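You operate a simulated robot arm through the tools that you are given. There is no shell and no other tool.

You are at the controls of a simulated robot arm. One attempt, no reset.

TASK
Free the clamp knob, tap the red heater home, then clamp it again.
Fine: orange mallet, three to six taps, put back; the cream heater stays. Strike no finger; dent nothing. Pinch, break and dent nothing; leave nothing switched on. Set down upright: orange mallet. Where these are worked on the way, their far stop is far enough and under half their travel is too little: clamp knob.

It is judged by the outcome, as a careful person would: the job done as asked, and still so three seconds after it is handed in. It fails if anything else is knocked over, pushed out of place, dropped, spilled or broken.

THE ROBOT
A 6-joint arm with a two-finger gripper, fixed in place. Base frame: the origin is on the floor under the middle of its stand, x ahead of it, y to its left, z up. Lengths are in m, angles in rad, forces in N, time in s.
It reaches about 1.298 m from its shoulder. Its first joint turns from -2.601 to 2.601 rad. Payload 1.57 kg.
The tool frame sits at the grasp point between the pads (the TCP): z along the fingers, y along the line on which they close. The tips reach 0.021 m beyond it. The gripper opens to 0.07 m; its body begins 0.05 m behind the TCP.
Orientation is that of the tool frame in the base frame, as a unit quaternion [x, y, z, w]. With the fingers straight down and closing along the base's y, the tool's x points along the base's -x, its y along +y and its z along -z.

THE INTERFACE
- The arm moves only by the tool servo_tool. Its argument "commands" is a list of rows, each a list of 7 numbers: the turn, a rotation vector about the base's x, y, z in units of 8 degrees (1.0 is 8 degrees), then the shift along the base's x, y, z in units of 25 mm (1.0 is 25 mm), then the finger opening in mm, from 0 to 70. In form: [[wx, wy, wz, x, y, z, hand], ...]. A call has 1 to 20 rows; each row shifts and turns the commanded pose from where the row before left it. A call with a number of a shift or a turn outside -1 to 1 is refused whole. A row lasts 0.2 s, in which the tool goes at most 0.05 m and 0.15 rad; a call with a longer step from one row to the next is refused whole, and so is a gripper value outside its range. A pose out of reach is approached as far as the arm can. The call stops where the force on the tool passes 40 N (or 10 N more than at its start, if that is more) or the arm is blocked; 0.2 s more then pass. The fingers move at their own pace (about 0.1037 m/s each) and stop on an object; they squeeze with about 24 N. The grip force told is the motor's: it shows also when the fingers shut on nothing. Time passes only in rows, and 0.2 s behind the last, so rows that do not move let the fingers close. The reply holds the time, the measured pose of the TCP, the force on the tool along the base axes, the opening and the grip force, in the units named above and with some noise, with the torque about the TCP (base axes, N m) and any sound that the robot's microphone picked up.
- Cameras (640 x 400 px; columns grow to the right, rows downward): "scene" is fixed at [0.4011, -0.4996, 1.6678]; the picture's right is [0.99, -0.14, 0.00], its down [-0.05, -0.36, -0.93] and it looks along [0.13, 0.92, -0.37] (base axes); focal length 370 px, centre (320, 200). "wrist" rides on the gripper at [0.079, 0.004, -0.081] in the tool frame; the picture's right is [-0.05, 1.00, 0.00], its down [-0.67, -0.04, -0.75] and it looks along [-0.74, -0.04, 0.67] (tool axes); focal length 256 px, centre (320, 200). There is no depth. A picture from a camera that has moved, and an enlarged one, comes with that camera's place and axes in the base frame and with its lens.
- snapshot(camera): a new picture of that camera. The clock stands still meanwhile.
- move_column(by): slides the trunk up (or, below 0, down) by that many m; the arm rides with it, the base frame stays. It gives what a move gives, with no picture.
- enlarge(camera, box): a new picture of the part [left, top, right, bottom] of that camera's present view, enlarged. The clock stands still meanwhile.
- sign_off(): hands the job in; it is judged then, once.

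Places have to be worked out from the pictures, the camera data and where the tool is seen. Open the gripper and draw the arm clear of the work before you hand the job in, unless the task says otherwise.

The tools are called after ">>>" by a JSON object that holds its "method" and its "body". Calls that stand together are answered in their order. servo_tool: Moves the arm, as the interface text tells. Its arguments: {"type":"object","properties":{"commands":{"type":"array"}},"required":["commands"]} The other tools are called the same way: move_column (by) moves the trunk up or down; snapshot (camera) takes a picture; enlarge (camera, box) takes an enlarged picture of a part of a camera's view; sign_off () hands the job in.

At the start:

```text
time_s: 0.0
ee_pos: [0.1201, 0.5739, 1.2268]
tcp_rot: [0.0, 1.0, 0.0, 0.0]
ft_force: [0.4, 0.2, -0.3]
torque: [-0.02, -0.01, 0.0]
finger_gap: 0.07
grip_force: 0.0
trunk travel left (down, up): [-0.908, 0.062]
```

scene: 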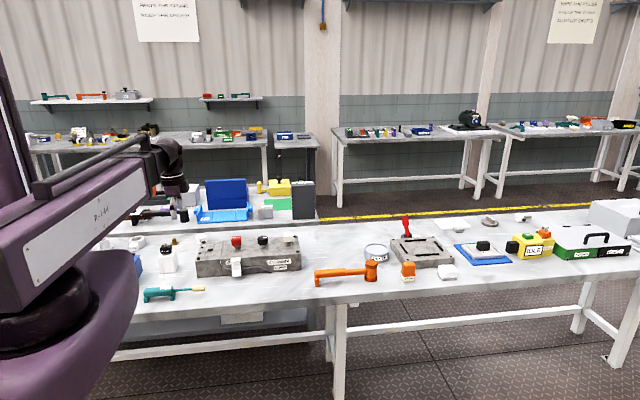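
wrist: 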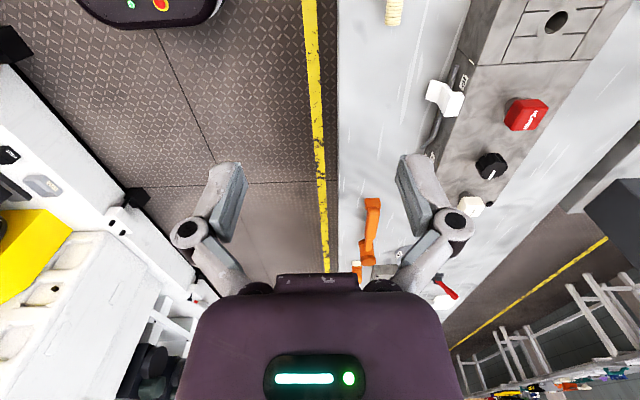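

The first pictures show a bench with a grey block carrying red, black and cream items, with an orange mallet to its right. I'll enlarge the work area to identify parts.

>>> {"method": "enlarge", "body": {"camera": "scene", "box": [180, 210, 340, 310]}}

>>> {"method": "enlarge", "body": {"camera": "scene", "box": [300, 200, 460, 300]}}

>>> {"method": "enlarge", "body": {"camera": "wrist", "box": [400, 0, 640, 150]}}

>>> {"method": "enlarge", "body": {"camera": "wrist", "box": [340, 120, 580, 300]}}

```text
4.00 times, centred on (260, 260) of scene
camera zoom: at [0.4011, -0.4996, 1.6678], right [0.99, -0.14, 0.0], down [-0.05, -0.36, -0.93], along [0.13, 0.92, -0.37], focal length 1482 px, centre (560, -40)
```

zoom: 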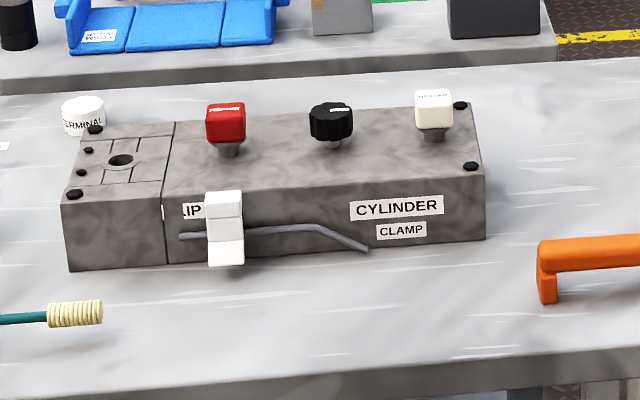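

```text
4.00 times, centred on (380, 250) of scene
camera zoom: at [0.4011, -0.4996, 1.6678], right [0.99, -0.14, 0.0], down [-0.05, -0.36, -0.93], along [0.13, 0.92, -0.37], focal length 1482 px, centre (80, 0)
```

zoom: 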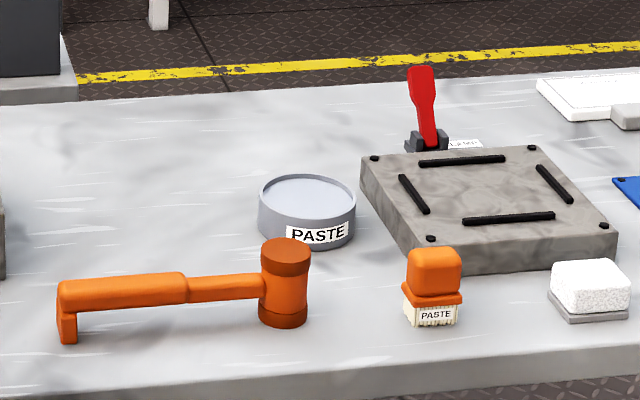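

```text
2.67 times, centred on (520, 75) of wrist
camera zoom: at [0.0416, 0.5787, 1.3079], right [0.05, 1.0, 0.0], down [0.67, -0.04, 0.75], along [0.74, -0.04, -0.67], focal length 683 px, centre (-213, 533)
```

zoom: 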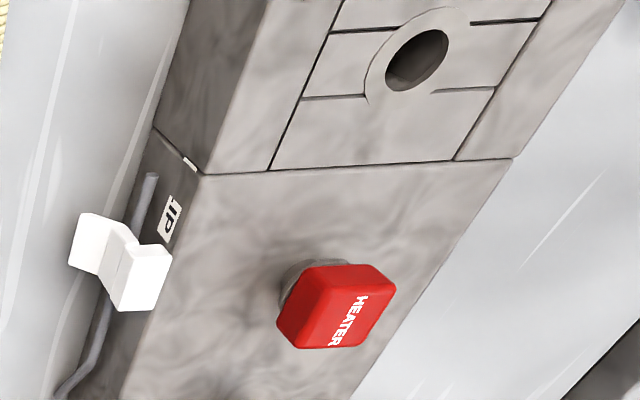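

```text
2.22 times, centred on (460, 210) of wrist
camera zoom: at [0.0416, 0.5787, 1.3079], right [0.05, 1.0, 0.0], down [0.67, -0.04, 0.75], along [0.74, -0.04, -0.67], focal length 569 px, centre (9, 178)
```

zoom: 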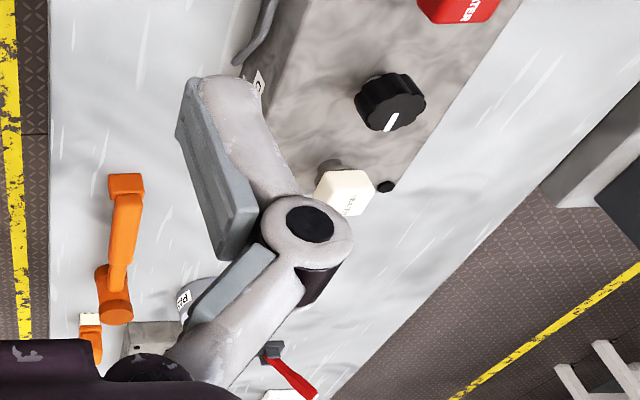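

The knob (black), red and cream heaters sit on a block marked CYLINDER / CLAMP; the mallet stands on its head with the handle to the left. I'll enlarge the wall signs and closer details of the knob and heaters before moving.

>>> {"method": "enlarge", "body": {"camera": "scene", "box": [130, 0, 210, 50]}}

>>> {"method": "enlarge", "body": {"camera": "scene", "box": [535, 0, 615, 50]}}

>>> {"method": "enlarge", "body": {"camera": "scene", "box": [220, 225, 300, 275]}}

>>> {"method": "enlarge", "body": {"camera": "wrist", "box": [440, 130, 520, 230]}}

```text
8.00 times, centred on (170, 25) of scene
camera zoom: at [0.4011, -0.4996, 1.6678], right [0.99, -0.14, 0.0], down [-0.05, -0.36, -0.93], along [0.13, 0.92, -0.37], focal length 2964 px, centre (1520, 1600)
```

zoom: 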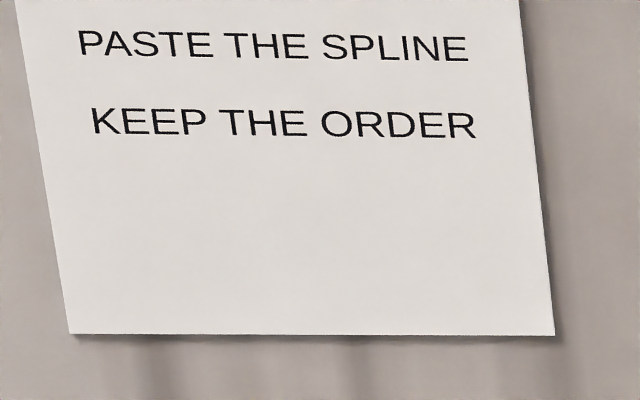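

```text
8.00 times, centred on (575, 25) of scene
camera zoom: at [0.4011, -0.4996, 1.6678], right [0.99, -0.14, 0.0], down [-0.05, -0.36, -0.93], along [0.13, 0.92, -0.37], focal length 2964 px, centre (-1720, 1600)
```

zoom: 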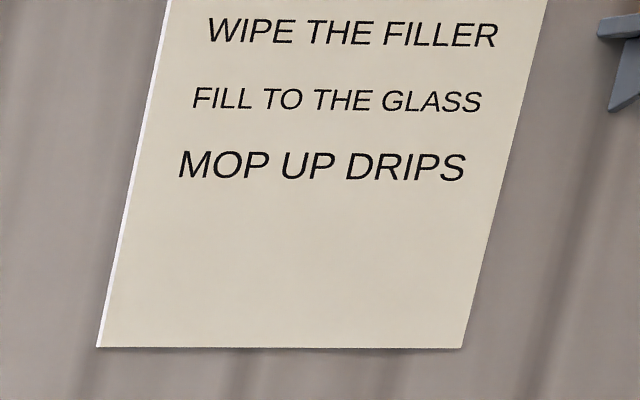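

```text
8.00 times, centred on (260, 250) of scene
camera zoom: at [0.4011, -0.4996, 1.6678], right [0.99, -0.14, 0.0], down [-0.05, -0.36, -0.93], along [0.13, 0.92, -0.37], focal length 2964 px, centre (800, -200)
```

zoom: 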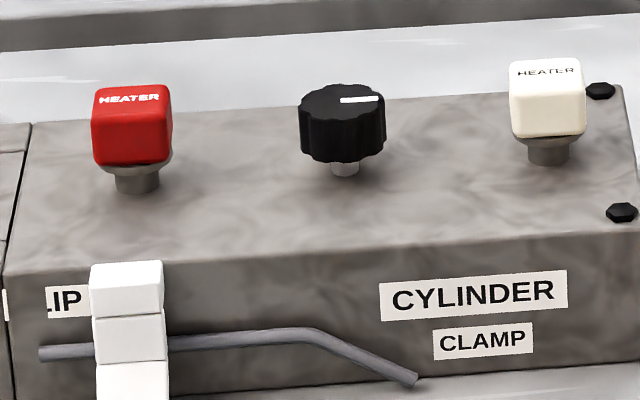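

```text
4.00 times, centred on (480, 180) of wrist
camera zoom: at [0.0416, 0.5787, 1.3079], right [0.05, 1.0, 0.0], down [0.67, -0.04, 0.75], along [0.74, -0.04, -0.67], focal length 1024 px, centre (-320, 280)
```

zoom: 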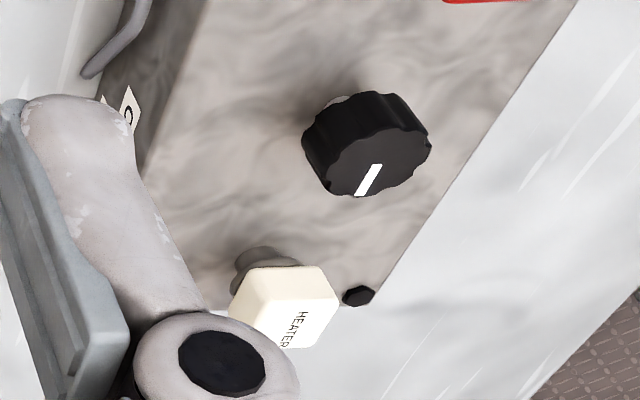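

From triangulating both cameras: red heater top ≈ (0.253, 0.879, 0.971), knob top ≈ (0.359, 0.872, 0.963), cream heater ≈ (0.462, 0.873, 0.97). I move high above the bench to (0.064, 0.87, 1.23) so the wrist camera looks along the block.

>>> {"method": "servo_tool", "body": {"commands": [[0, 0, 0, -0.187, 0.987, 0, 70], [0, 0, 0, -0.187, 0.987, 0, 70], [0, 0, 0, -0.187, 0.987, 0, 70], [0, 0, 0, -0.187, 0.987, 0, 70], [0, 0, 0, -0.187, 0.987, 0, 70], [0, 0, 0, -0.187, 0.987, 0, 70], [0, 0, 0, -0.187, 0.987, 0, 70], [0, 0, 0, -0.187, 0.987, 0, 70], [0, 0, 0, -0.187, 0.987, 0, 70], [0, 0, 0, -0.187, 0.987, 0, 70], [0, 0, 0, -0.187, 0.987, 0, 70], [0, 0, 0, -0.187, 0.987, 0, 70]]}}

>>> {"method": "snapshot", "body": {"camera": "wrist"}}

>>> {"method": "snapshot", "body": {"camera": "scene"}}

```text
time_s: 2.6
ee_pos: [0.0637, 0.8723, 1.2262]
tcp_rot: [0.0, 1.0, 0.0, 0.0]
ft_force: [-0.1, 0.3, -0.3]
torque: [0.01, 0.0, -0.01]
finger_gap: 0.0702
grip_force: 0.0
trunk travel left (down, up): [-0.908, 0.062]
```

```text
taken
camera wrist: at [-0.0153, 0.8761, 1.3074], right [0.05, 1.0, 0.0], down [0.67, -0.04, 0.75], along [0.74, -0.04, -0.67], focal length 256 px, centre (320, 200)
```

wrist: 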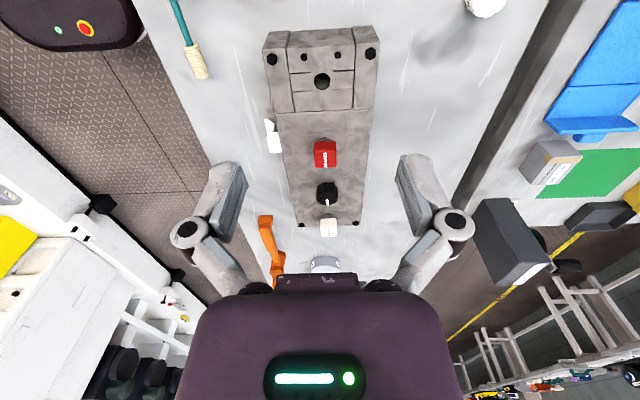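

```text
taken
```

scene: 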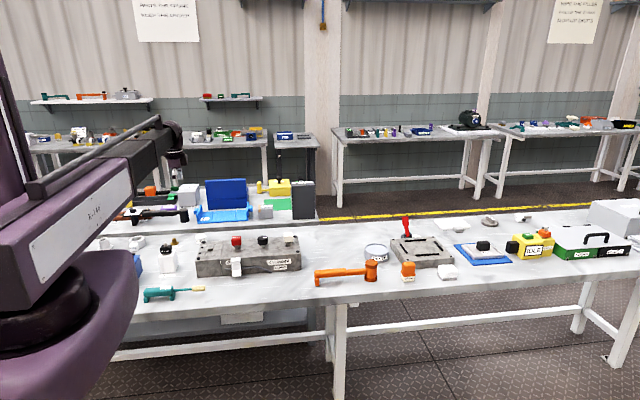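

The wrist view now shows the block straight on. I'll enlarge the knob/heaters and the mallet.

>>> {"method": "enlarge", "body": {"camera": "wrist", "box": [260, 120, 388, 240]}}

>>> {"method": "enlarge", "body": {"camera": "wrist", "box": [240, 195, 400, 295]}}

>>> {"method": "enlarge", "body": {"camera": "wrist", "box": [300, 170, 350, 220]}}

>>> {"method": "enlarge", "body": {"camera": "wrist", "box": [240, 20, 400, 130]}}

```text
3.33 times, centred on (324, 180) of wrist
camera zoom: at [-0.0153, 0.8761, 1.3074], right [0.05, 1.0, 0.0], down [0.67, -0.04, 0.75], along [0.74, -0.04, -0.67], focal length 853 px, centre (307, 267)
```

zoom: 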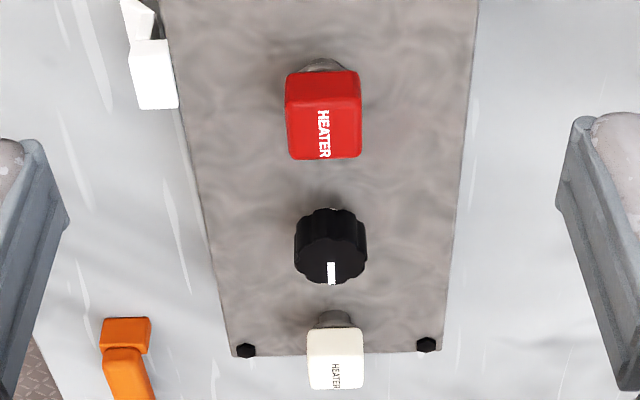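

```text
4.00 times, centred on (320, 245) of wrist
camera zoom: at [-0.0153, 0.8761, 1.3074], right [0.05, 1.0, 0.0], down [0.67, -0.04, 0.75], along [0.74, -0.04, -0.67], focal length 1024 px, centre (320, 20)
```

zoom: 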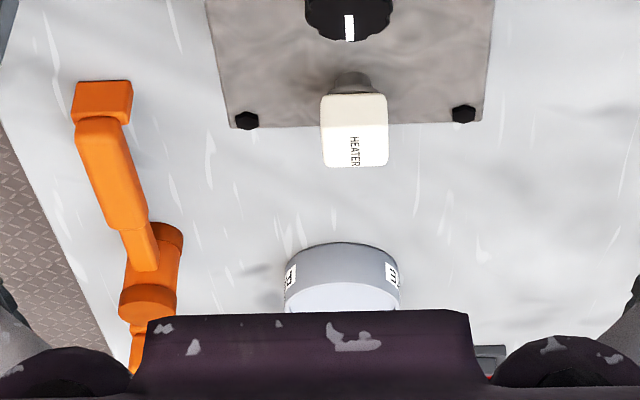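

```text
8.00 times, centred on (325, 195) of wrist
camera zoom: at [-0.0153, 0.8761, 1.3074], right [0.05, 1.0, 0.0], down [0.67, -0.04, 0.75], along [0.74, -0.04, -0.67], focal length 2048 px, centre (280, 240)
```

zoom: 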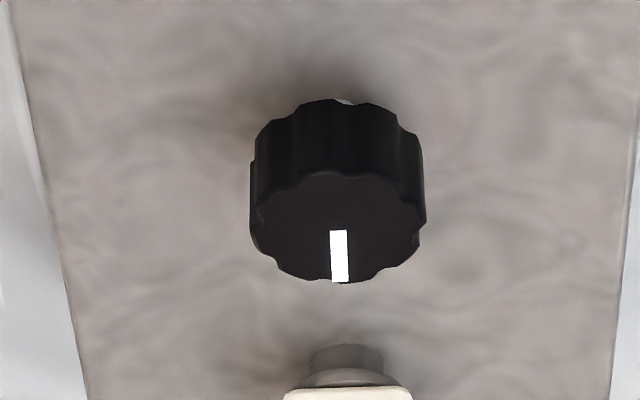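

```text
3.64 times, centred on (320, 75) of wrist
camera zoom: at [-0.0153, 0.8761, 1.3074], right [0.05, 1.0, 0.0], down [0.67, -0.04, 0.75], along [0.74, -0.04, -0.67], focal length 931 px, centre (320, 654)
```

zoom: 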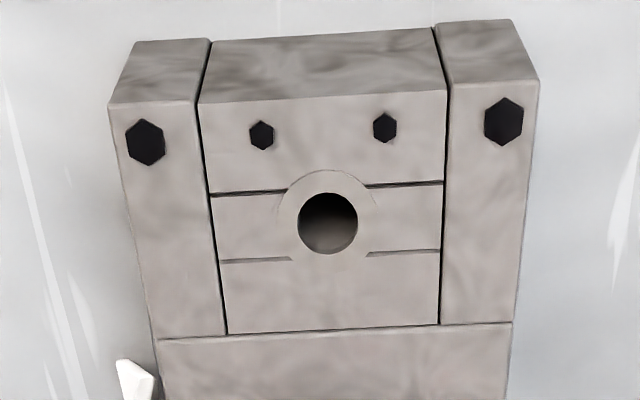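

The knob centre comes out at about (0.361, 0.8705), its top at z≈0.963 with the bottom at ≈0.939, and the block top at ≈0.923. The pointer shows +x now. I move above the knob to z≈1.05 and check alignment.

>>> {"method": "servo_tool", "body": {"commands": [[0, 0, 0, 0.991, 0, 0, 70], [0, 0, 0, 0.991, 0, 0, 70], [0, 0, 0, 0.991, 0, 0, 70], [0, 0, 0, 0.991, 0, 0, 70], [0, 0, 0, 0.991, 0, 0, 70], [0, 0, 0, 0.991, 0, 0, 70], [0, 0, 0, 0.991, 0, 0, 70], [0, 0, 0, 0.991, 0, 0, 70], [0, 0, 0, 0.991, 0, 0, 70], [0, 0, 0, 0.991, 0, 0, 70], [0, 0, 0, 0.991, 0, 0, 70], [0, 0, 0, 0.991, -0.072, 0, 70], [0, 0, 0, 0, 0, -1, 70], [0, 0, 0, 0, 0, -1, 70], [0, 0, 0, 0, 0, -1, 70], [0, 0, 0, 0, 0, -1, 70], [0, 0, 0, 0, 0, -1, 70], [0, 0, 0, 0, 0, -1, 70], [0, 0, 0, 0, 0, -0.8, 70], [0, 0, 0, 0, 0, 0, 70]]}}

>>> {"method": "snapshot", "body": {"camera": "wrist"}}

>>> {"method": "snapshot", "body": {"camera": "scene"}}

```text
time_s: 6.8
ee_pos: [0.3607, 0.8687, 1.2262]
tcp_rot: [0.0, 1.0, 0.0, 0.0]
ft_force: [-0.3, -0.9, 0.5]
torque: [0.01, -0.02, 0.01]
finger_gap: 0.0701
grip_force: 0.1
out of reach, approached as far as the arm can: row 13, 14, 15, 16, 17, 18, 19
trunk travel left (down, up): [-0.908, 0.062]
```

```text
taken
camera wrist: at [0.2829, 0.8735, 1.3079], right [0.05, 1.0, 0.0], down [0.67, -0.04, 0.74], along [0.74, -0.04, -0.67], focal length 256 px, centre (320, 200)
```

wrist: 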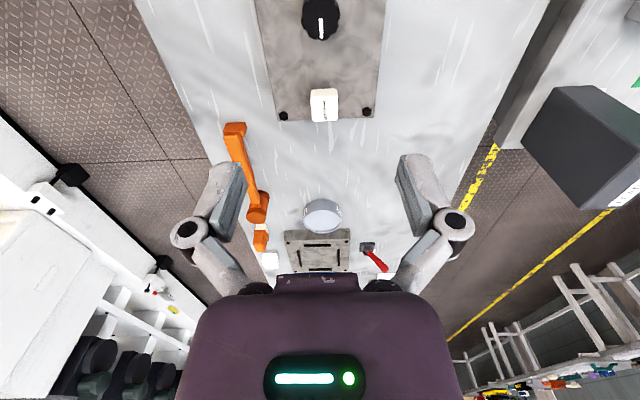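

```text
taken
```

scene: 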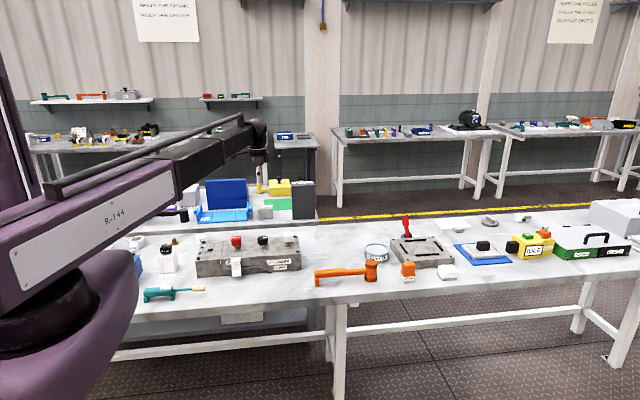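

Descending was out of reach at this shoulder height, so the trunk must come down. I lower the trunk by 0.15 m, which should bring the TCP to about z=1.076, still well clear of the knob.

>>> {"method": "move_column", "body": {"by": -0.15}}

>>> {"method": "snapshot", "body": {"camera": "scene"}}

>>> {"method": "snapshot", "body": {"camera": "wrist"}}

```text
time_s: 8.6
ee_pos: [0.3604, 0.8692, 1.0773]
tcp_rot: [0.0, 1.0, 0.0, 0.0]
ft_force: [-0.4, 0.2, 0.1]
torque: [-0.01, 0.01, 0.02]
finger_gap: 0.0699
grip_force: 0.1
trunk travel left (down, up): [-0.758, 0.212]
```

```text
taken
```

scene: 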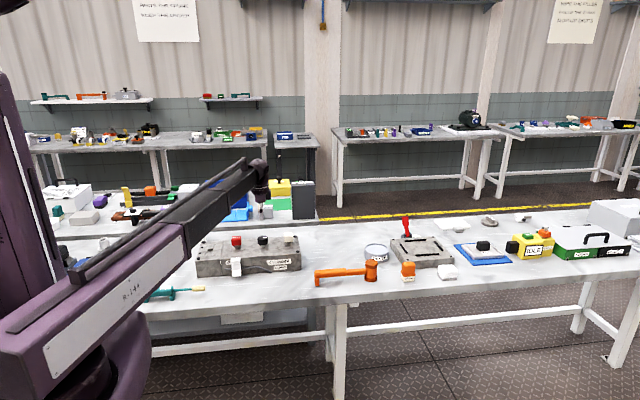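

```text
taken
camera wrist: at [0.2829, 0.8734, 1.158], right [0.05, 1.0, 0.0], down [0.67, -0.04, 0.75], along [0.74, -0.04, -0.67], focal length 256 px, centre (320, 200)
```

wrist: 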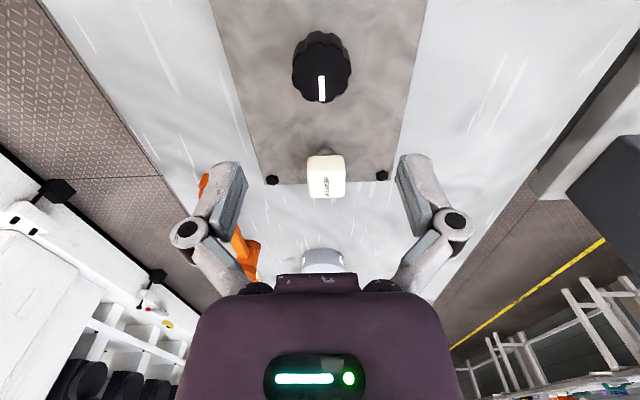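

TCP is at (0.360, 0.869, 1.077). I enlarge the wrist view on the knob to refine its centre before descending.

>>> {"method": "enlarge", "body": {"camera": "wrist", "box": [272, 20, 368, 120]}}

>>> {"method": "enlarge", "body": {"camera": "wrist", "box": [270, 130, 390, 210]}}

>>> {"method": "enlarge", "body": {"camera": "scene", "box": [200, 150, 320, 280]}}

```text
4.00 times, centred on (320, 70) of wrist
camera zoom: at [0.2829, 0.8734, 1.158], right [0.05, 1.0, 0.0], down [0.67, -0.04, 0.75], along [0.74, -0.04, -0.67], focal length 1024 px, centre (320, 720)
```

zoom: 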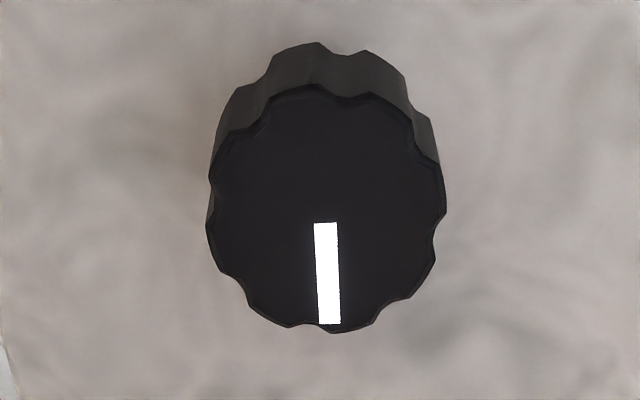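

```text
5.00 times, centred on (330, 170) of wrist
camera zoom: at [0.2829, 0.8734, 1.158], right [0.05, 1.0, 0.0], down [0.67, -0.04, 0.75], along [0.74, -0.04, -0.67], focal length 1280 px, centre (270, 350)
```

zoom: 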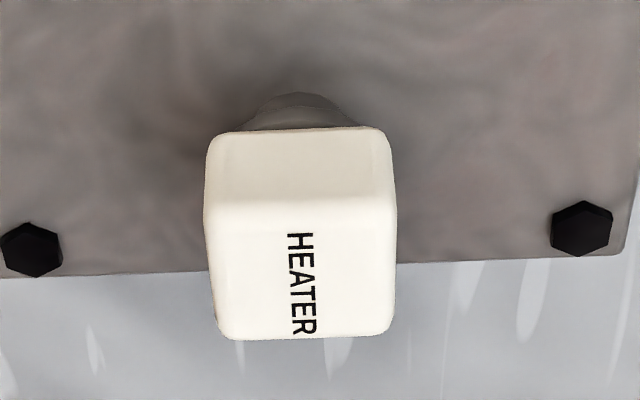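

```text
3.08 times, centred on (260, 215) of scene
camera zoom: at [0.4011, -0.4996, 1.6678], right [0.99, -0.14, 0.0], down [-0.05, -0.36, -0.93], along [0.13, 0.92, -0.37], focal length 1140 px, centre (505, 154)
```

zoom: 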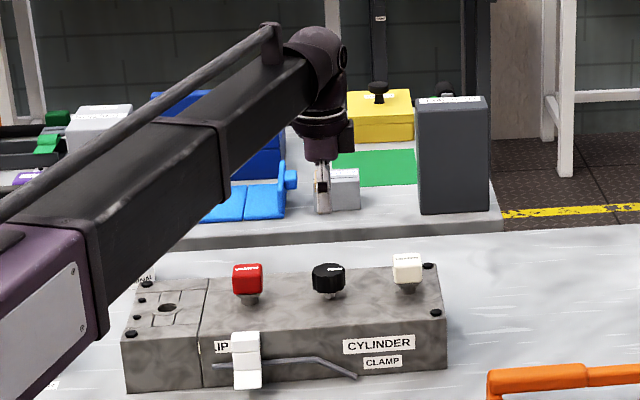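

Knob centre refined to (0.3585, 0.871). I shift a couple of mm and begin descending straight, 3 rows first, to see whether it's in reach now.

>>> {"method": "servo_tool", "body": {"commands": [[0, 0, 0, -0.07, 0.07, -0.5, 70], [0, 0, 0, 0, 0, -1, 70], [0, 0, 0, 0, 0, -1, 70]]}}

```text
time_s: 9.3
ee_pos: [0.3599, 0.8719, 1.0774]
tcp_rot: [0.0, 1.0, 0.0, 0.0]
ft_force: [0.7, -0.1, -0.1]
torque: [0.02, 0.02, 0.02]
finger_gap: 0.0701
grip_force: 0.0
out of reach, approached as far as the arm can: row 1, 2, 3
trunk travel left (down, up): [-0.758, 0.212]
```

The arm can't go lower relative to its shoulder here, so height must come from the trunk. First I test whether a small upward arm step works from here (to learn how commands behave after an unreachable row).

>>> {"method": "servo_tool", "body": {"commands": [[0, 0, 0, 0, 0, 0.4, 70], [0, 0, 0, 0, 0, 0, 70]]}}

```text
time_s: 9.9
ee_pos: [0.3598, 0.8719, 1.077]
tcp_rot: [0.001, 1.0, 0.0, 0.001]
ft_force: [0.3, -0.1, 0.3]
torque: [0.01, 0.02, 0.03]
finger_gap: 0.07
grip_force: 0.0
out of reach, approached as far as the arm can: row 1
trunk travel left (down, up): [-0.758, 0.212]
```

Still flagged; I'll raise the command a few more rows to see whether the commanded pose is simply still below the reachable range.

>>> {"method": "servo_tool", "body": {"commands": [[0, 0, 0, 0, 0, 1, 70], [0, 0, 0, 0, 0, 1, 70], [0, 0, 0, 0, 0, 1, 70], [0, 0, 0, 0, 0, 0, 70]]}}

```text
time_s: 10.9
ee_pos: [0.3605, 0.8721, 1.077]
tcp_rot: [0.0, 1.0, 0.001, 0.0]
ft_force: [0.2, 0.7, 0.7]
torque: [0.0, -0.03, 0.04]
finger_gap: 0.0699
grip_force: 0.1
out of reach, approached as far as the arm can: row 1, 2, 3
trunk travel left (down, up): [-0.758, 0.212]
```

Neither up nor down registers here, so the arm seems at the edge of its reach. I step back toward the base (−y) to see if motion resumes.

>>> {"method": "servo_tool", "body": {"commands": [[0, 0, 0, 0, -1, 0, 70], [0, 0, 0, 0, -1, 0, 70], [0, 0, 0, 0, 0, 0, 70]]}}

```text
time_s: 11.8
ee_pos: [0.3605, 0.8204, 1.0762]
tcp_rot: [0.0, 1.0, 0.0, -0.001]
ft_force: [-0.1, -0.3, 0.2]
torque: [0.05, 0.01, -0.01]
finger_gap: 0.0699
grip_force: 0.0
trunk travel left (down, up): [-0.758, 0.212]
```

Motion in −y works and refused rows don't accumulate. Now I test a small vertical step from here at y=0.82.

>>> {"method": "servo_tool", "body": {"commands": [[0, 0, 0, 0, 0, -0.4, 70], [0, 0, 0, 0, 0, 0, 70]]}}

>>> {"method": "servo_tool", "body": {"commands": [[0, 0, 0, 0, 0, 0.8, 70], [0, 0, 0, 0, 0, 0, 70]]}}

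```text
time_s: 12.3
ee_pos: [0.3597, 0.8212, 1.0768]
tcp_rot: [0.001, 1.0, 0.0, 0.0]
ft_force: [0.1, 0.1, 0.3]
torque: [0.01, -0.01, 0.01]
finger_gap: 0.0701
grip_force: 0.1
out of reach, approached as far as the arm can: row 1
trunk travel left (down, up): [-0.758, 0.212]
```

```text
time_s: 12.9
ee_pos: [0.3605, 0.8209, 1.0775]
tcp_rot: [-0.001, 1.0, 0.0, 0.0]
ft_force: [0.9, 0.2, -0.8]
torque: [0.0, 0.0, -0.01]
finger_gap: 0.0699
grip_force: 0.0
out of reach, approached as far as the arm can: row 1
trunk travel left (down, up): [-0.758, 0.212]
```

Horizontal motion works but vertical steps don't: this looks like a SCARA-type arm where height comes from the trunk. I test whether it can tilt (small turn about x) and turn about z.

>>> {"method": "servo_tool", "body": {"commands": [[0, 0.4, 0, 0, 0, 0, 70], [0, 0, 0, 0, 0, 0, 70]]}}

>>> {"method": "servo_tool", "body": {"commands": [[0, 0, 0.5, 0, 0, 0, 70], [0, 0, 0, 0, 0, 0, 70]]}}

```text
time_s: 13.6
ee_pos: [0.3601, 0.821, 1.0775]
tcp_rot: [-0.001, 1.0, -0.001, -0.029]
ft_force: [-0.2, 0.1, -0.4]
torque: [0.03, 0.04, -0.01]
finger_gap: 0.0702
grip_force: 0.0
trunk travel left (down, up): [-0.758, 0.212]
```

```text
time_s: 14.2
ee_pos: [0.3604, 0.821, 1.0772]
tcp_rot: [-0.035, 0.999, -0.002, -0.029]
ft_force: [-0.5, 0.1, 0.2]
torque: [0.0, 0.01, 0.02]
finger_gap: 0.0697
grip_force: 0.0
trunk travel left (down, up): [-0.758, 0.212]
```

Tilting and yaw work, so the arm moves horizontally and rotates its wrist while the trunk gives height. I undo the test turns and go back over the knob at (0.3585, 0.871).

>>> {"method": "servo_tool", "body": {"commands": [[0, 0, -0.5, 0, 0, 0, 70], [0, -0.4, 0, 0, 0, 0, 70], [0, 0, 0, -0.08, 1, 0, 70], [0, 0, 0, 0, 1, 0, 70], [0, 0, 0, 0, 0, 0, 70]]}}

```text
time_s: 15.3
ee_pos: [0.357, 0.8712, 1.0774]
tcp_rot: [0.0, 1.0, 0.0, 0.0]
ft_force: [0.2, 0.9, -0.1]
torque: [-0.01, 0.02, -0.01]
finger_gap: 0.07
grip_force: 0.0
trunk travel left (down, up): [-0.758, 0.212]
```

TCP is at (0.357, 0.871), aligned with the knob. I lower the trunk 0.085 m (tips end about z≈0.971, still above the knob top) and look.

>>> {"method": "move_column", "body": {"by": -0.085}}

>>> {"method": "snapshot", "body": {"camera": "wrist"}}

>>> {"method": "enlarge", "body": {"camera": "scene", "box": [180, 180, 340, 280]}}

```text
time_s: 16.6
ee_pos: [0.3564, 0.87, 0.9931]
tcp_rot: [0.0, 1.0, 0.0, 0.0]
ft_force: [-0.1, -0.1, 0.4]
torque: [0.0, 0.01, 0.02]
finger_gap: 0.0698
grip_force: 0.0
trunk travel left (down, up): [-0.673, 0.297]
```

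```text
taken
camera wrist: at [0.2785, 0.875, 1.073], right [0.05, 1.0, 0.0], down [0.67, -0.04, 0.74], along [0.74, -0.04, -0.67], focal length 256 px, centre (320, 200)
```

wrist: 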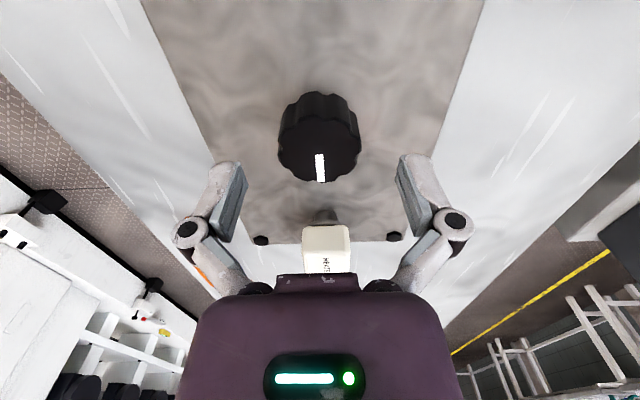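

```text
4.00 times, centred on (260, 230) of scene
camera zoom: at [0.4011, -0.4996, 1.6678], right [0.99, -0.14, 0.0], down [-0.05, -0.36, -0.93], along [0.13, 0.92, -0.37], focal length 1482 px, centre (560, 80)
```

zoom: 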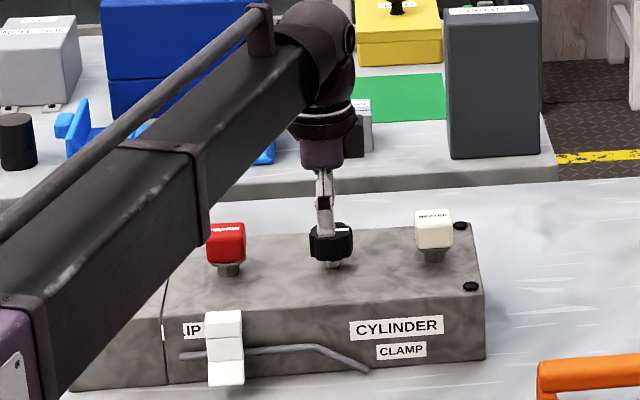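

The knob lies centred between the open fingers. I nudge +2.5 mm in x, then lower the trunk 0.041 m so the pads straddle the knob.

>>> {"method": "servo_tool", "body": {"commands": [[0, 0, 0, 0.1, 0.02, 0, 70], [0, 0, 0, 0, 0, 0, 70]]}}

>>> {"method": "move_column", "body": {"by": -0.041}}

>>> {"method": "snapshot", "body": {"camera": "wrist"}}

```text
time_s: 17.2
ee_pos: [0.3596, 0.8713, 0.9924]
tcp_rot: [0.0, 1.0, 0.0, 0.0]
ft_force: [0.7, 0.8, 0.4]
torque: [-0.01, 0.01, 0.03]
finger_gap: 0.0699
grip_force: 0.2
trunk travel left (down, up): [-0.673, 0.297]
```

```text
time_s: 18.0
ee_pos: [0.3585, 0.8701, 0.9519]
tcp_rot: [0.0, 1.0, 0.0, 0.0]
ft_force: [-0.3, 0.0, 1.3]
torque: [0.0, -0.02, -0.01]
finger_gap: 0.0702
grip_force: 0.1
trunk travel left (down, up): [-0.632, 0.338]
```

```text
taken
camera wrist: at [0.2809, 0.8753, 1.032], right [0.05, 1.0, 0.0], down [0.67, -0.04, 0.75], along [0.74, -0.04, -0.67], focal length 256 px, centre (320, 200)
```

wrist: 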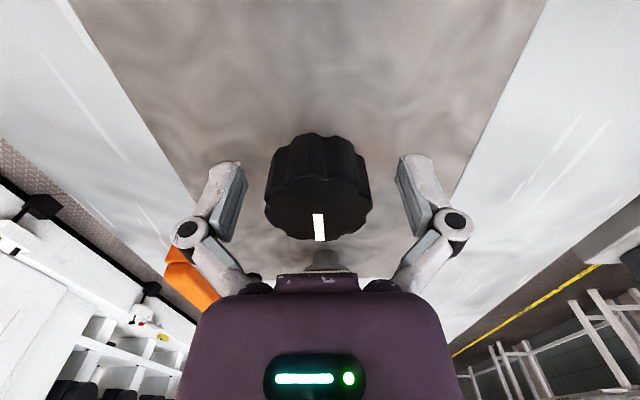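

The knob sits between the pads. I close the fingers on it, then check the grip.

>>> {"method": "servo_tool", "body": {"commands": [[0, 0, 0, 0, 0, 0, 36], [0, 0, 0, 0, 0, 0, 36], [0, 0, 0, 0, 0, 0, 36]]}}

```text
time_s: 18.8
ee_pos: [0.3603, 0.87, 0.9519]
tcp_rot: [0.0, 1.0, 0.0, 0.0]
ft_force: [0.6, -4.9, 7.1]
torque: [-0.11, 0.02, -0.01]
finger_gap: 0.0436
grip_force: 31.7
trunk travel left (down, up): [-0.632, 0.338]
```

Gripped at 43.6 mm. I turn it counter-clockwise (loosening sense, +z) by 8° in two small rows and read the torque.

>>> {"method": "servo_tool", "body": {"commands": [[0, 0, 0.5, 0, 0, 0, 36], [0, 0, 0.5, 0, 0, 0, 36]]}}

>>> {"method": "enlarge", "body": {"camera": "wrist", "box": [240, 100, 400, 260]}}

>>> {"method": "enlarge", "body": {"camera": "scene", "box": [220, 220, 300, 270]}}

```text
time_s: 19.4
ee_pos: [0.359, 0.8694, 0.9523]
tcp_rot: [-0.069, 0.998, 0.0, 0.001]
ft_force: [0.8, -5.8, 6.1]
torque: [-0.15, -0.1, -0.03]
finger_gap: 0.0432
grip_force: 31.8
trunk travel left (down, up): [-0.632, 0.338]
```

```text
2.50 times, centred on (320, 180) of wrist
camera zoom: at [0.2811, 0.8631, 1.0327], right [-0.09, 1.0, 0.0], down [0.66, 0.06, 0.75], along [0.74, 0.07, -0.67], focal length 640 px, centre (320, 250)
```

zoom: 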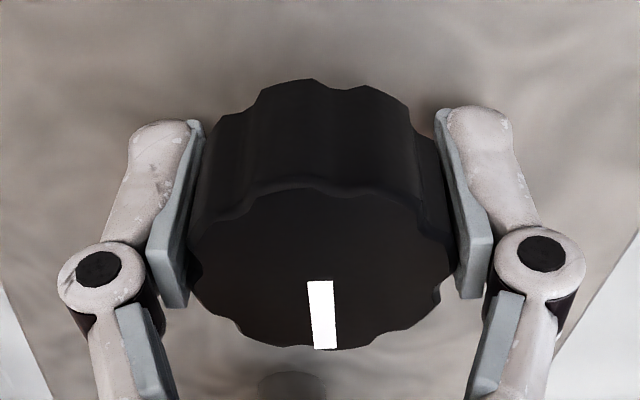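

```text
8.00 times, centred on (260, 245) of scene
camera zoom: at [0.4011, -0.4996, 1.6678], right [0.99, -0.14, 0.0], down [-0.05, -0.36, -0.93], along [0.13, 0.92, -0.37], focal length 2964 px, centre (800, -160)
```

zoom: 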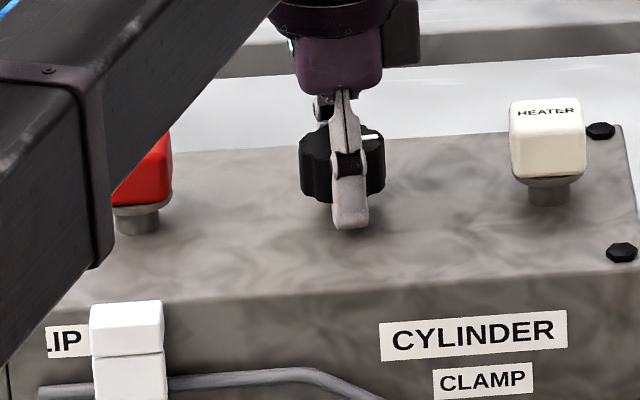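

The pointer stayed fixed relative to the gripper, so the knob is turning with little torque. I continue counter-clockwise 40° more.

>>> {"method": "servo_tool", "body": {"commands": [[0, 0, 0.8, 0, 0, 0, 36], [0, 0, 0.8, 0, 0, 0, 36], [0, 0, 0.8, 0, 0, 0, 36], [0, 0, 0.8, 0, 0, 0, 36], [0, 0, 0.8, 0, 0, 0, 36]]}}

>>> {"method": "enlarge", "body": {"camera": "wrist", "box": [240, 100, 400, 260]}}

```text
time_s: 20.6
ee_pos: [0.3595, 0.8705, 0.9514]
tcp_rot: [-0.342, 0.94, 0.0, 0.0]
ft_force: [2.4, -11.4, 1.8]
torque: [0.09, -0.09, -0.03]
finger_gap: 0.0433
grip_force: 31.3
trunk travel left (down, up): [-0.632, 0.338]
```

```text
2.50 times, centred on (320, 180) of wrist
camera zoom: at [0.2969, 0.822, 1.0327], right [-0.6, 0.8, 0.0], down [0.53, 0.4, 0.75], along [0.59, 0.45, -0.67], focal length 640 px, centre (320, 250)
```

zoom: 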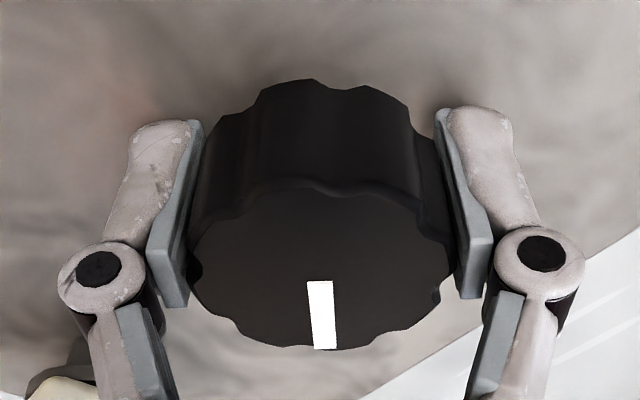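

Knob follows (≈40°) with negligible torque; a small lateral −y load suggests the TCP is ~1 mm too far in +y. I continue turning with a slight −y correction.

>>> {"method": "servo_tool", "body": {"commands": [[0, 0, 0.8, 0, -0.02, 0, 36], [0, 0, 0.8, 0, -0.02, 0, 36], [0, 0, 0.8, 0, 0, 0, 36], [0, 0, 0.8, 0, 0, 0, 36], [0, 0, 0.8, 0, 0, 0, 36]]}}

>>> {"method": "enlarge", "body": {"camera": "wrist", "box": [240, 100, 400, 260]}}

```text
time_s: 21.8
ee_pos: [0.361, 0.8699, 0.9512]
tcp_rot: [-0.589, 0.808, 0.0, 0.0]
ft_force: [5.2, -4.1, 8.3]
torque: [-0.42, 0.21, 0.0]
finger_gap: 0.0432
grip_force: 32.2
trunk travel left (down, up): [-0.632, 0.338]
```

```text
2.50 times, centred on (320, 180) of wrist
camera zoom: at [0.3321, 0.7954, 1.0326], right [-0.93, 0.36, 0.0], down [0.24, 0.62, 0.75], along [0.27, 0.7, -0.67], focal length 640 px, centre (320, 250)
```

zoom: 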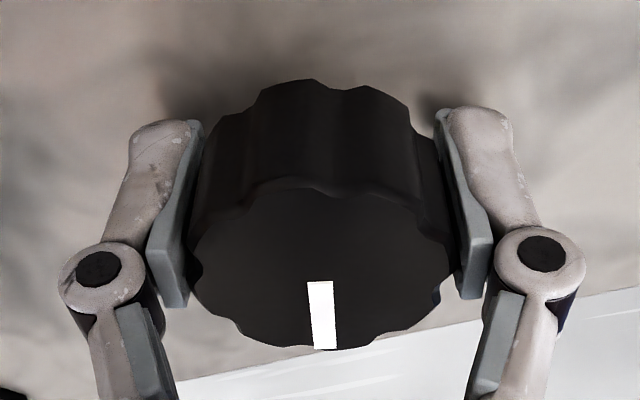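

Now about 72° turned and still following. I continue another 40° watching for the stop.

>>> {"method": "servo_tool", "body": {"commands": [[0, 0, 0.8, -0.02, 0, 0, 36], [0, 0, 0.8, -0.02, 0, 0, 36], [0, 0, 0.8, 0, 0, 0, 36], [0, 0, 0.8, 0, 0, 0, 36], [0, 0, 0.8, 0, 0, 0, 36]]}}

>>> {"method": "enlarge", "body": {"camera": "wrist", "box": [240, 100, 400, 260]}}

```text
time_s: 23.0
ee_pos: [0.3595, 0.8706, 0.9497]
tcp_rot: [0.788, -0.615, 0.0, 0.0]
ft_force: [11.3, -1.1, -0.6]
torque: [-0.03, -0.08, -0.01]
finger_gap: 0.0432
grip_force: 5.5
trunk travel left (down, up): [-0.632, 0.338]
```

```text
2.50 times, centred on (320, 180) of wrist
camera zoom: at [0.3754, 0.7925, 1.0315], right [-0.98, -0.19, 0.0], down [-0.13, 0.65, 0.75], along [-0.14, 0.73, -0.67], focal length 640 px, centre (320, 250)
```

zoom: 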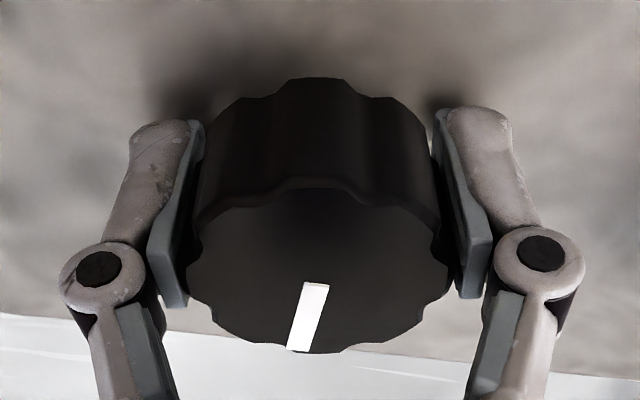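

The gripper is at ≈104° yaw while the pointer lags ≈14°, so the knob hit its far stop at about 90°. I release it now and look at it.

>>> {"method": "servo_tool", "body": {"commands": [[0, 0, 0, 0, 0, 0, 60], [0, 0, 0, 0, 0, 0, 66], [0, 0, 0, 0, 0, 0, 66]]}}

>>> {"method": "move_column", "body": {"by": 0.12}}

>>> {"method": "enlarge", "body": {"camera": "wrist", "box": [240, 0, 400, 120]}}

>>> {"method": "enlarge", "body": {"camera": "scene", "box": [220, 220, 300, 270]}}

```text
time_s: 23.8
ee_pos: [0.3573, 0.8695, 0.9511]
tcp_rot: [0.788, -0.616, 0.0, 0.0]
ft_force: [0.1, -0.4, 0.0]
torque: [-0.02, 0.0, 0.01]
finger_gap: 0.0662
grip_force: 0.1
trunk travel left (down, up): [-0.632, 0.338]
```

```text
time_s: 25.3
ee_pos: [0.3582, 0.871, 1.0701]
tcp_rot: [0.788, -0.616, 0.0, 0.0]
ft_force: [0.0, -0.2, 0.0]
torque: [0.02, 0.01, 0.01]
finger_gap: 0.0659
grip_force: 0.2
trunk travel left (down, up): [-0.752, 0.218]
```

```text
3.33 times, centred on (320, 60) of wrist
camera zoom: at [0.374, 0.7926, 1.1518], right [-0.98, -0.19, 0.0], down [-0.13, 0.66, 0.74], along [-0.14, 0.73, -0.67], focal length 853 px, centre (320, 667)
```

zoom: 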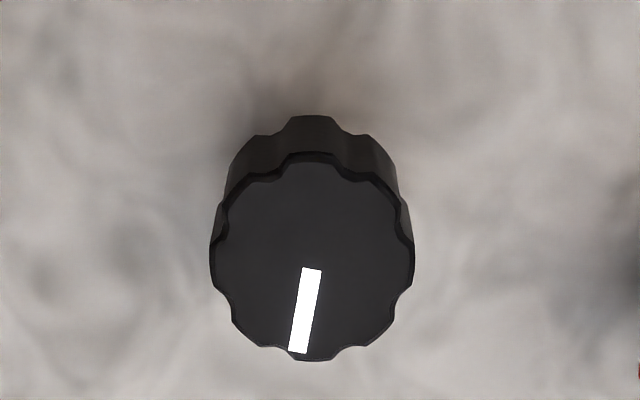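

```text
8.00 times, centred on (260, 245) of scene
camera zoom: at [0.4011, -0.4996, 1.6678], right [0.99, -0.14, 0.0], down [-0.05, -0.36, -0.93], along [0.13, 0.92, -0.37], focal length 2964 px, centre (800, -160)
```

zoom: 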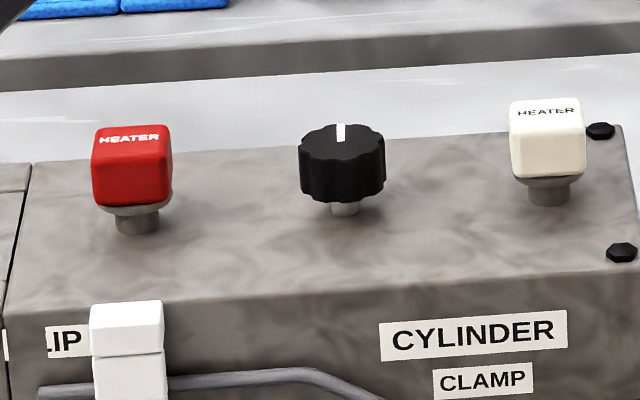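

The knob now points to +y, a full 90° from where it was, so it's free. Next I turn the gripper back to yaw 0 and move toward the mallet, to about (0.50, 0.70, 1.07), to look at it.

>>> {"method": "servo_tool", "body": {"commands": [[0, 0, -1, 0.437, -0.526, 0, 66], [0, 0, -1, 0.437, -0.526, 0, 66], [0, 0, -1, 0.437, -0.526, 0, 66], [0, 0, -1, 0.437, -0.526, 0, 66], [0, 0, -1, 0.437, -0.526, 0, 66], [0, 0, -1, 0.437, -0.526, 0, 66], [0, 0, -1, 0.437, -0.526, 0, 66], [0, 0, -1, 0.437, -0.526, 0, 66], [0, 0, -1, 0.437, -0.526, 0, 66], [0, 0, -1, 0.437, -0.526, 0, 66], [0, 0, -1, 0.437, -0.526, 0, 66], [0, 0, -1, 0.437, -0.526, 0, 66], [0, 0, -1, 0.437, -0.526, 0, 66], [0, 0, 0, 0, 0, 0, 66]]}}

>>> {"method": "snapshot", "body": {"camera": "wrist"}}

>>> {"method": "snapshot", "body": {"camera": "scene"}}

```text
time_s: 28.3
ee_pos: [0.4999, 0.6984, 1.0705]
tcp_rot: [0.001, 1.0, 0.001, 0.0]
ft_force: [0.4, 0.2, -0.4]
torque: [-0.02, -0.04, 0.03]
finger_gap: 0.0662
grip_force: 0.0
trunk travel left (down, up): [-0.752, 0.218]
```

```text
taken
camera wrist: at [0.4215, 0.7032, 1.1519], right [0.06, 1.0, 0.0], down [0.67, -0.04, 0.75], along [0.74, -0.04, -0.67], focal length 256 px, centre (320, 200)
```

wrist: 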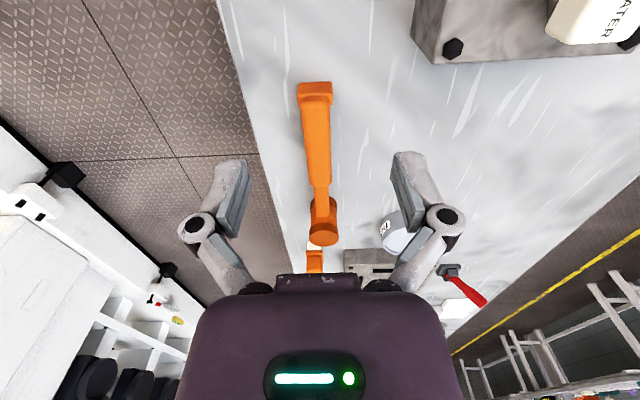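

```text
taken
```

scene: 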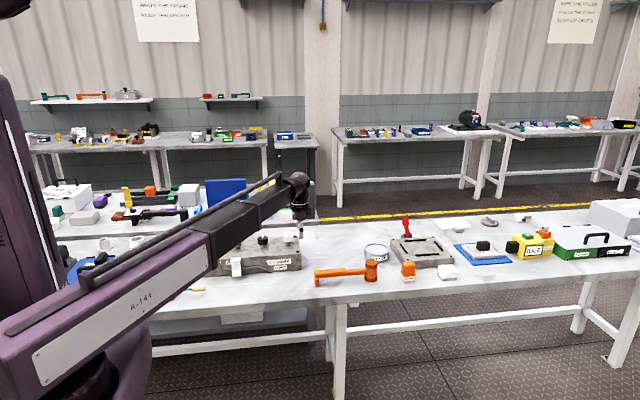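

The mallet is well in view. I enlarge it in both cameras to locate the handle, shaft and head.

>>> {"method": "enlarge", "body": {"camera": "wrist", "box": [240, 70, 400, 260]}}

>>> {"method": "enlarge", "body": {"camera": "scene", "box": [305, 245, 385, 295]}}

>>> {"method": "enlarge", "body": {"camera": "wrist", "box": [280, 180, 360, 250]}}

```text
2.11 times, centred on (320, 165) of wrist
camera zoom: at [0.4215, 0.7032, 1.1519], right [0.06, 1.0, 0.0], down [0.67, -0.04, 0.75], along [0.74, -0.04, -0.67], focal length 539 px, centre (320, 274)
```

zoom: 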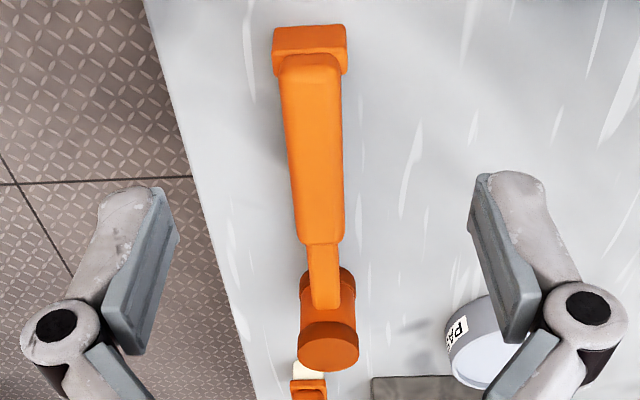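

```text
8.00 times, centred on (345, 270) of scene
camera zoom: at [0.4011, -0.4996, 1.6678], right [0.99, -0.14, 0.0], down [-0.05, -0.36, -0.93], along [0.13, 0.92, -0.37], focal length 2964 px, centre (120, -360)
```

zoom: 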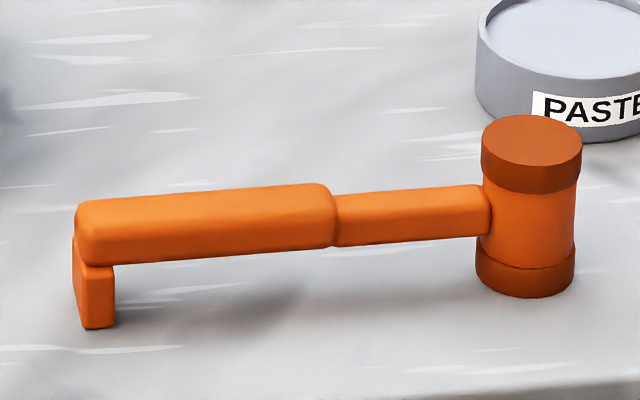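

```text
5.71 times, centred on (320, 215) of wrist
camera zoom: at [0.4215, 0.7032, 1.1519], right [0.06, 1.0, 0.0], down [0.67, -0.04, 0.75], along [0.74, -0.04, -0.67], focal length 1463 px, centre (320, 114)
```

zoom: 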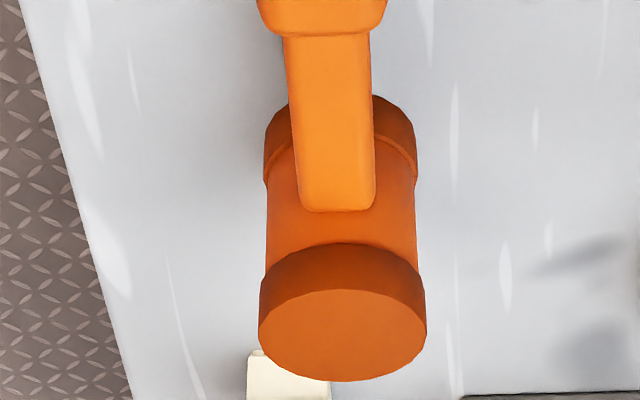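

Head top centre ≈ (0.7685, 0.6905, 0.921), bench ≈ 0.848, shaft centre ≈ (0.708, 0.6915, 0.883), running along x. I'll move over the shaft and lower partially (to z≈0.965), then check.

>>> {"method": "servo_tool", "body": {"commands": [[0, 0, 0, 0.925, -0.031, 0, 66], [0, 0, 0, 0.925, -0.031, 0, 66], [0, 0, 0, 0.925, -0.031, 0, 66], [0, 0, 0, 0.925, -0.031, 0, 66], [0, 0, 0, 0.925, -0.031, 0, 66], [0, 0, 0, 0.925, -0.031, 0, 66], [0, 0, 0, 0.925, -0.031, 0, 66], [0, 0, 0, 0.925, -0.031, 0, 66], [0, 0, 0, 0.925, -0.031, 0, 66], [0, 0, 0, 0, 0, 0, 66]]}}

>>> {"method": "move_column", "body": {"by": -0.105}}

>>> {"method": "snapshot", "body": {"camera": "wrist"}}

>>> {"method": "enlarge", "body": {"camera": "scene", "box": [290, 190, 418, 300]}}

```text
time_s: 30.5
ee_pos: [0.7074, 0.6902, 1.0719]
tcp_rot: [-0.001, 1.0, 0.001, 0.0]
ft_force: [0.2, 0.1, 0.0]
torque: [-0.03, 0.02, -0.01]
finger_gap: 0.0663
grip_force: 0.1
trunk travel left (down, up): [-0.752, 0.218]
```

```text
time_s: 31.9
ee_pos: [0.7078, 0.6918, 0.9664]
tcp_rot: [-0.001, 1.0, 0.0, 0.0]
ft_force: [-0.5, 0.3, -0.7]
torque: [-0.02, 0.03, 0.03]
finger_gap: 0.066
grip_force: 0.1
trunk travel left (down, up): [-0.647, 0.323]
```

```text
taken
camera wrist: at [0.6293, 0.6961, 1.0471], right [0.05, 1.0, 0.0], down [0.67, -0.04, 0.74], along [0.74, -0.04, -0.67], focal length 256 px, centre (320, 200)
```

wrist: 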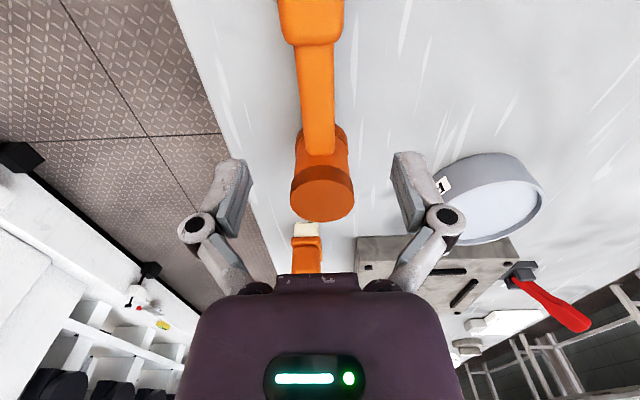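

```text
3.64 times, centred on (354, 245) of scene
camera zoom: at [0.4011, -0.4996, 1.6678], right [0.99, -0.14, 0.0], down [-0.05, -0.36, -0.93], along [0.13, 0.92, -0.37], focal length 1347 px, centre (196, 36)
```

zoom: 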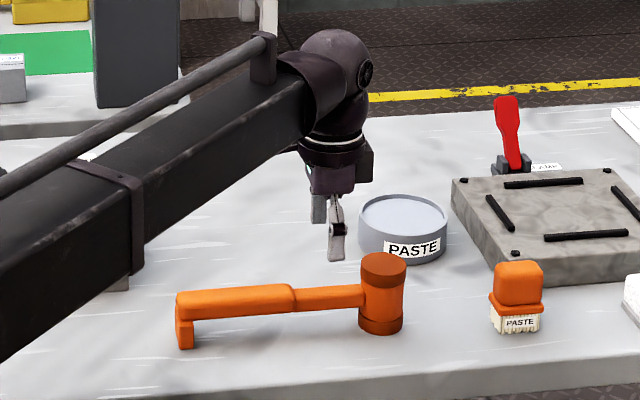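

The shaft passes right under the TCP (centre ≈317 px vs 319 px expected) and the tin is clear. I lower the trunk 0.079 m to z≈0.887.

>>> {"method": "move_column", "body": {"by": -0.079}}

>>> {"method": "snapshot", "body": {"camera": "wrist"}}

>>> {"method": "enlarge", "body": {"camera": "scene", "box": [305, 215, 401, 295]}}

```text
time_s: 33.0
ee_pos: [0.7084, 0.6912, 0.8863]
tcp_rot: [0.0, 1.0, -0.001, 0.0]
ft_force: [-0.8, -0.2, 0.5]
torque: [-0.04, 0.0, 0.0]
finger_gap: 0.0659
grip_force: 0.0
trunk travel left (down, up): [-0.568, 0.402]
```

```text
taken
camera wrist: at [0.6293, 0.6961, 0.9681], right [0.05, 1.0, 0.0], down [0.67, -0.04, 0.74], along [0.74, -0.04, -0.67], focal length 256 px, centre (320, 200)
```

wrist: 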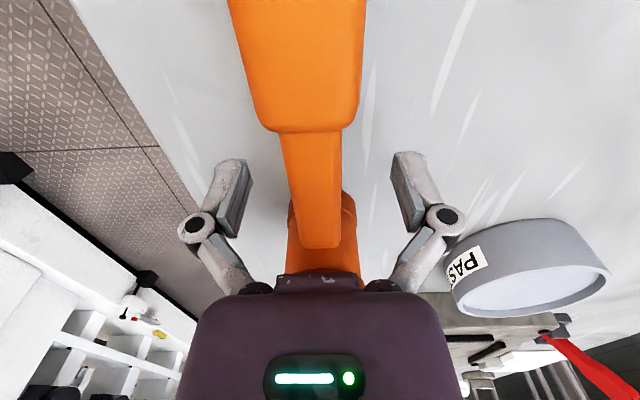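

```text
5.00 times, centred on (353, 255) of scene
camera zoom: at [0.4011, -0.4996, 1.6678], right [0.99, -0.14, 0.0], down [-0.05, -0.36, -0.93], along [0.13, 0.92, -0.37], focal length 1852 px, centre (155, -75)
```

zoom: 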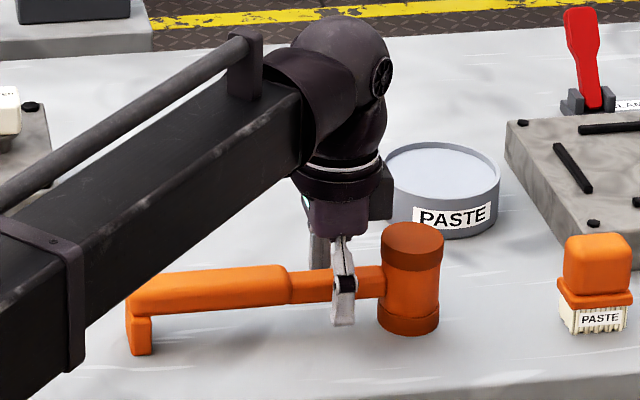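

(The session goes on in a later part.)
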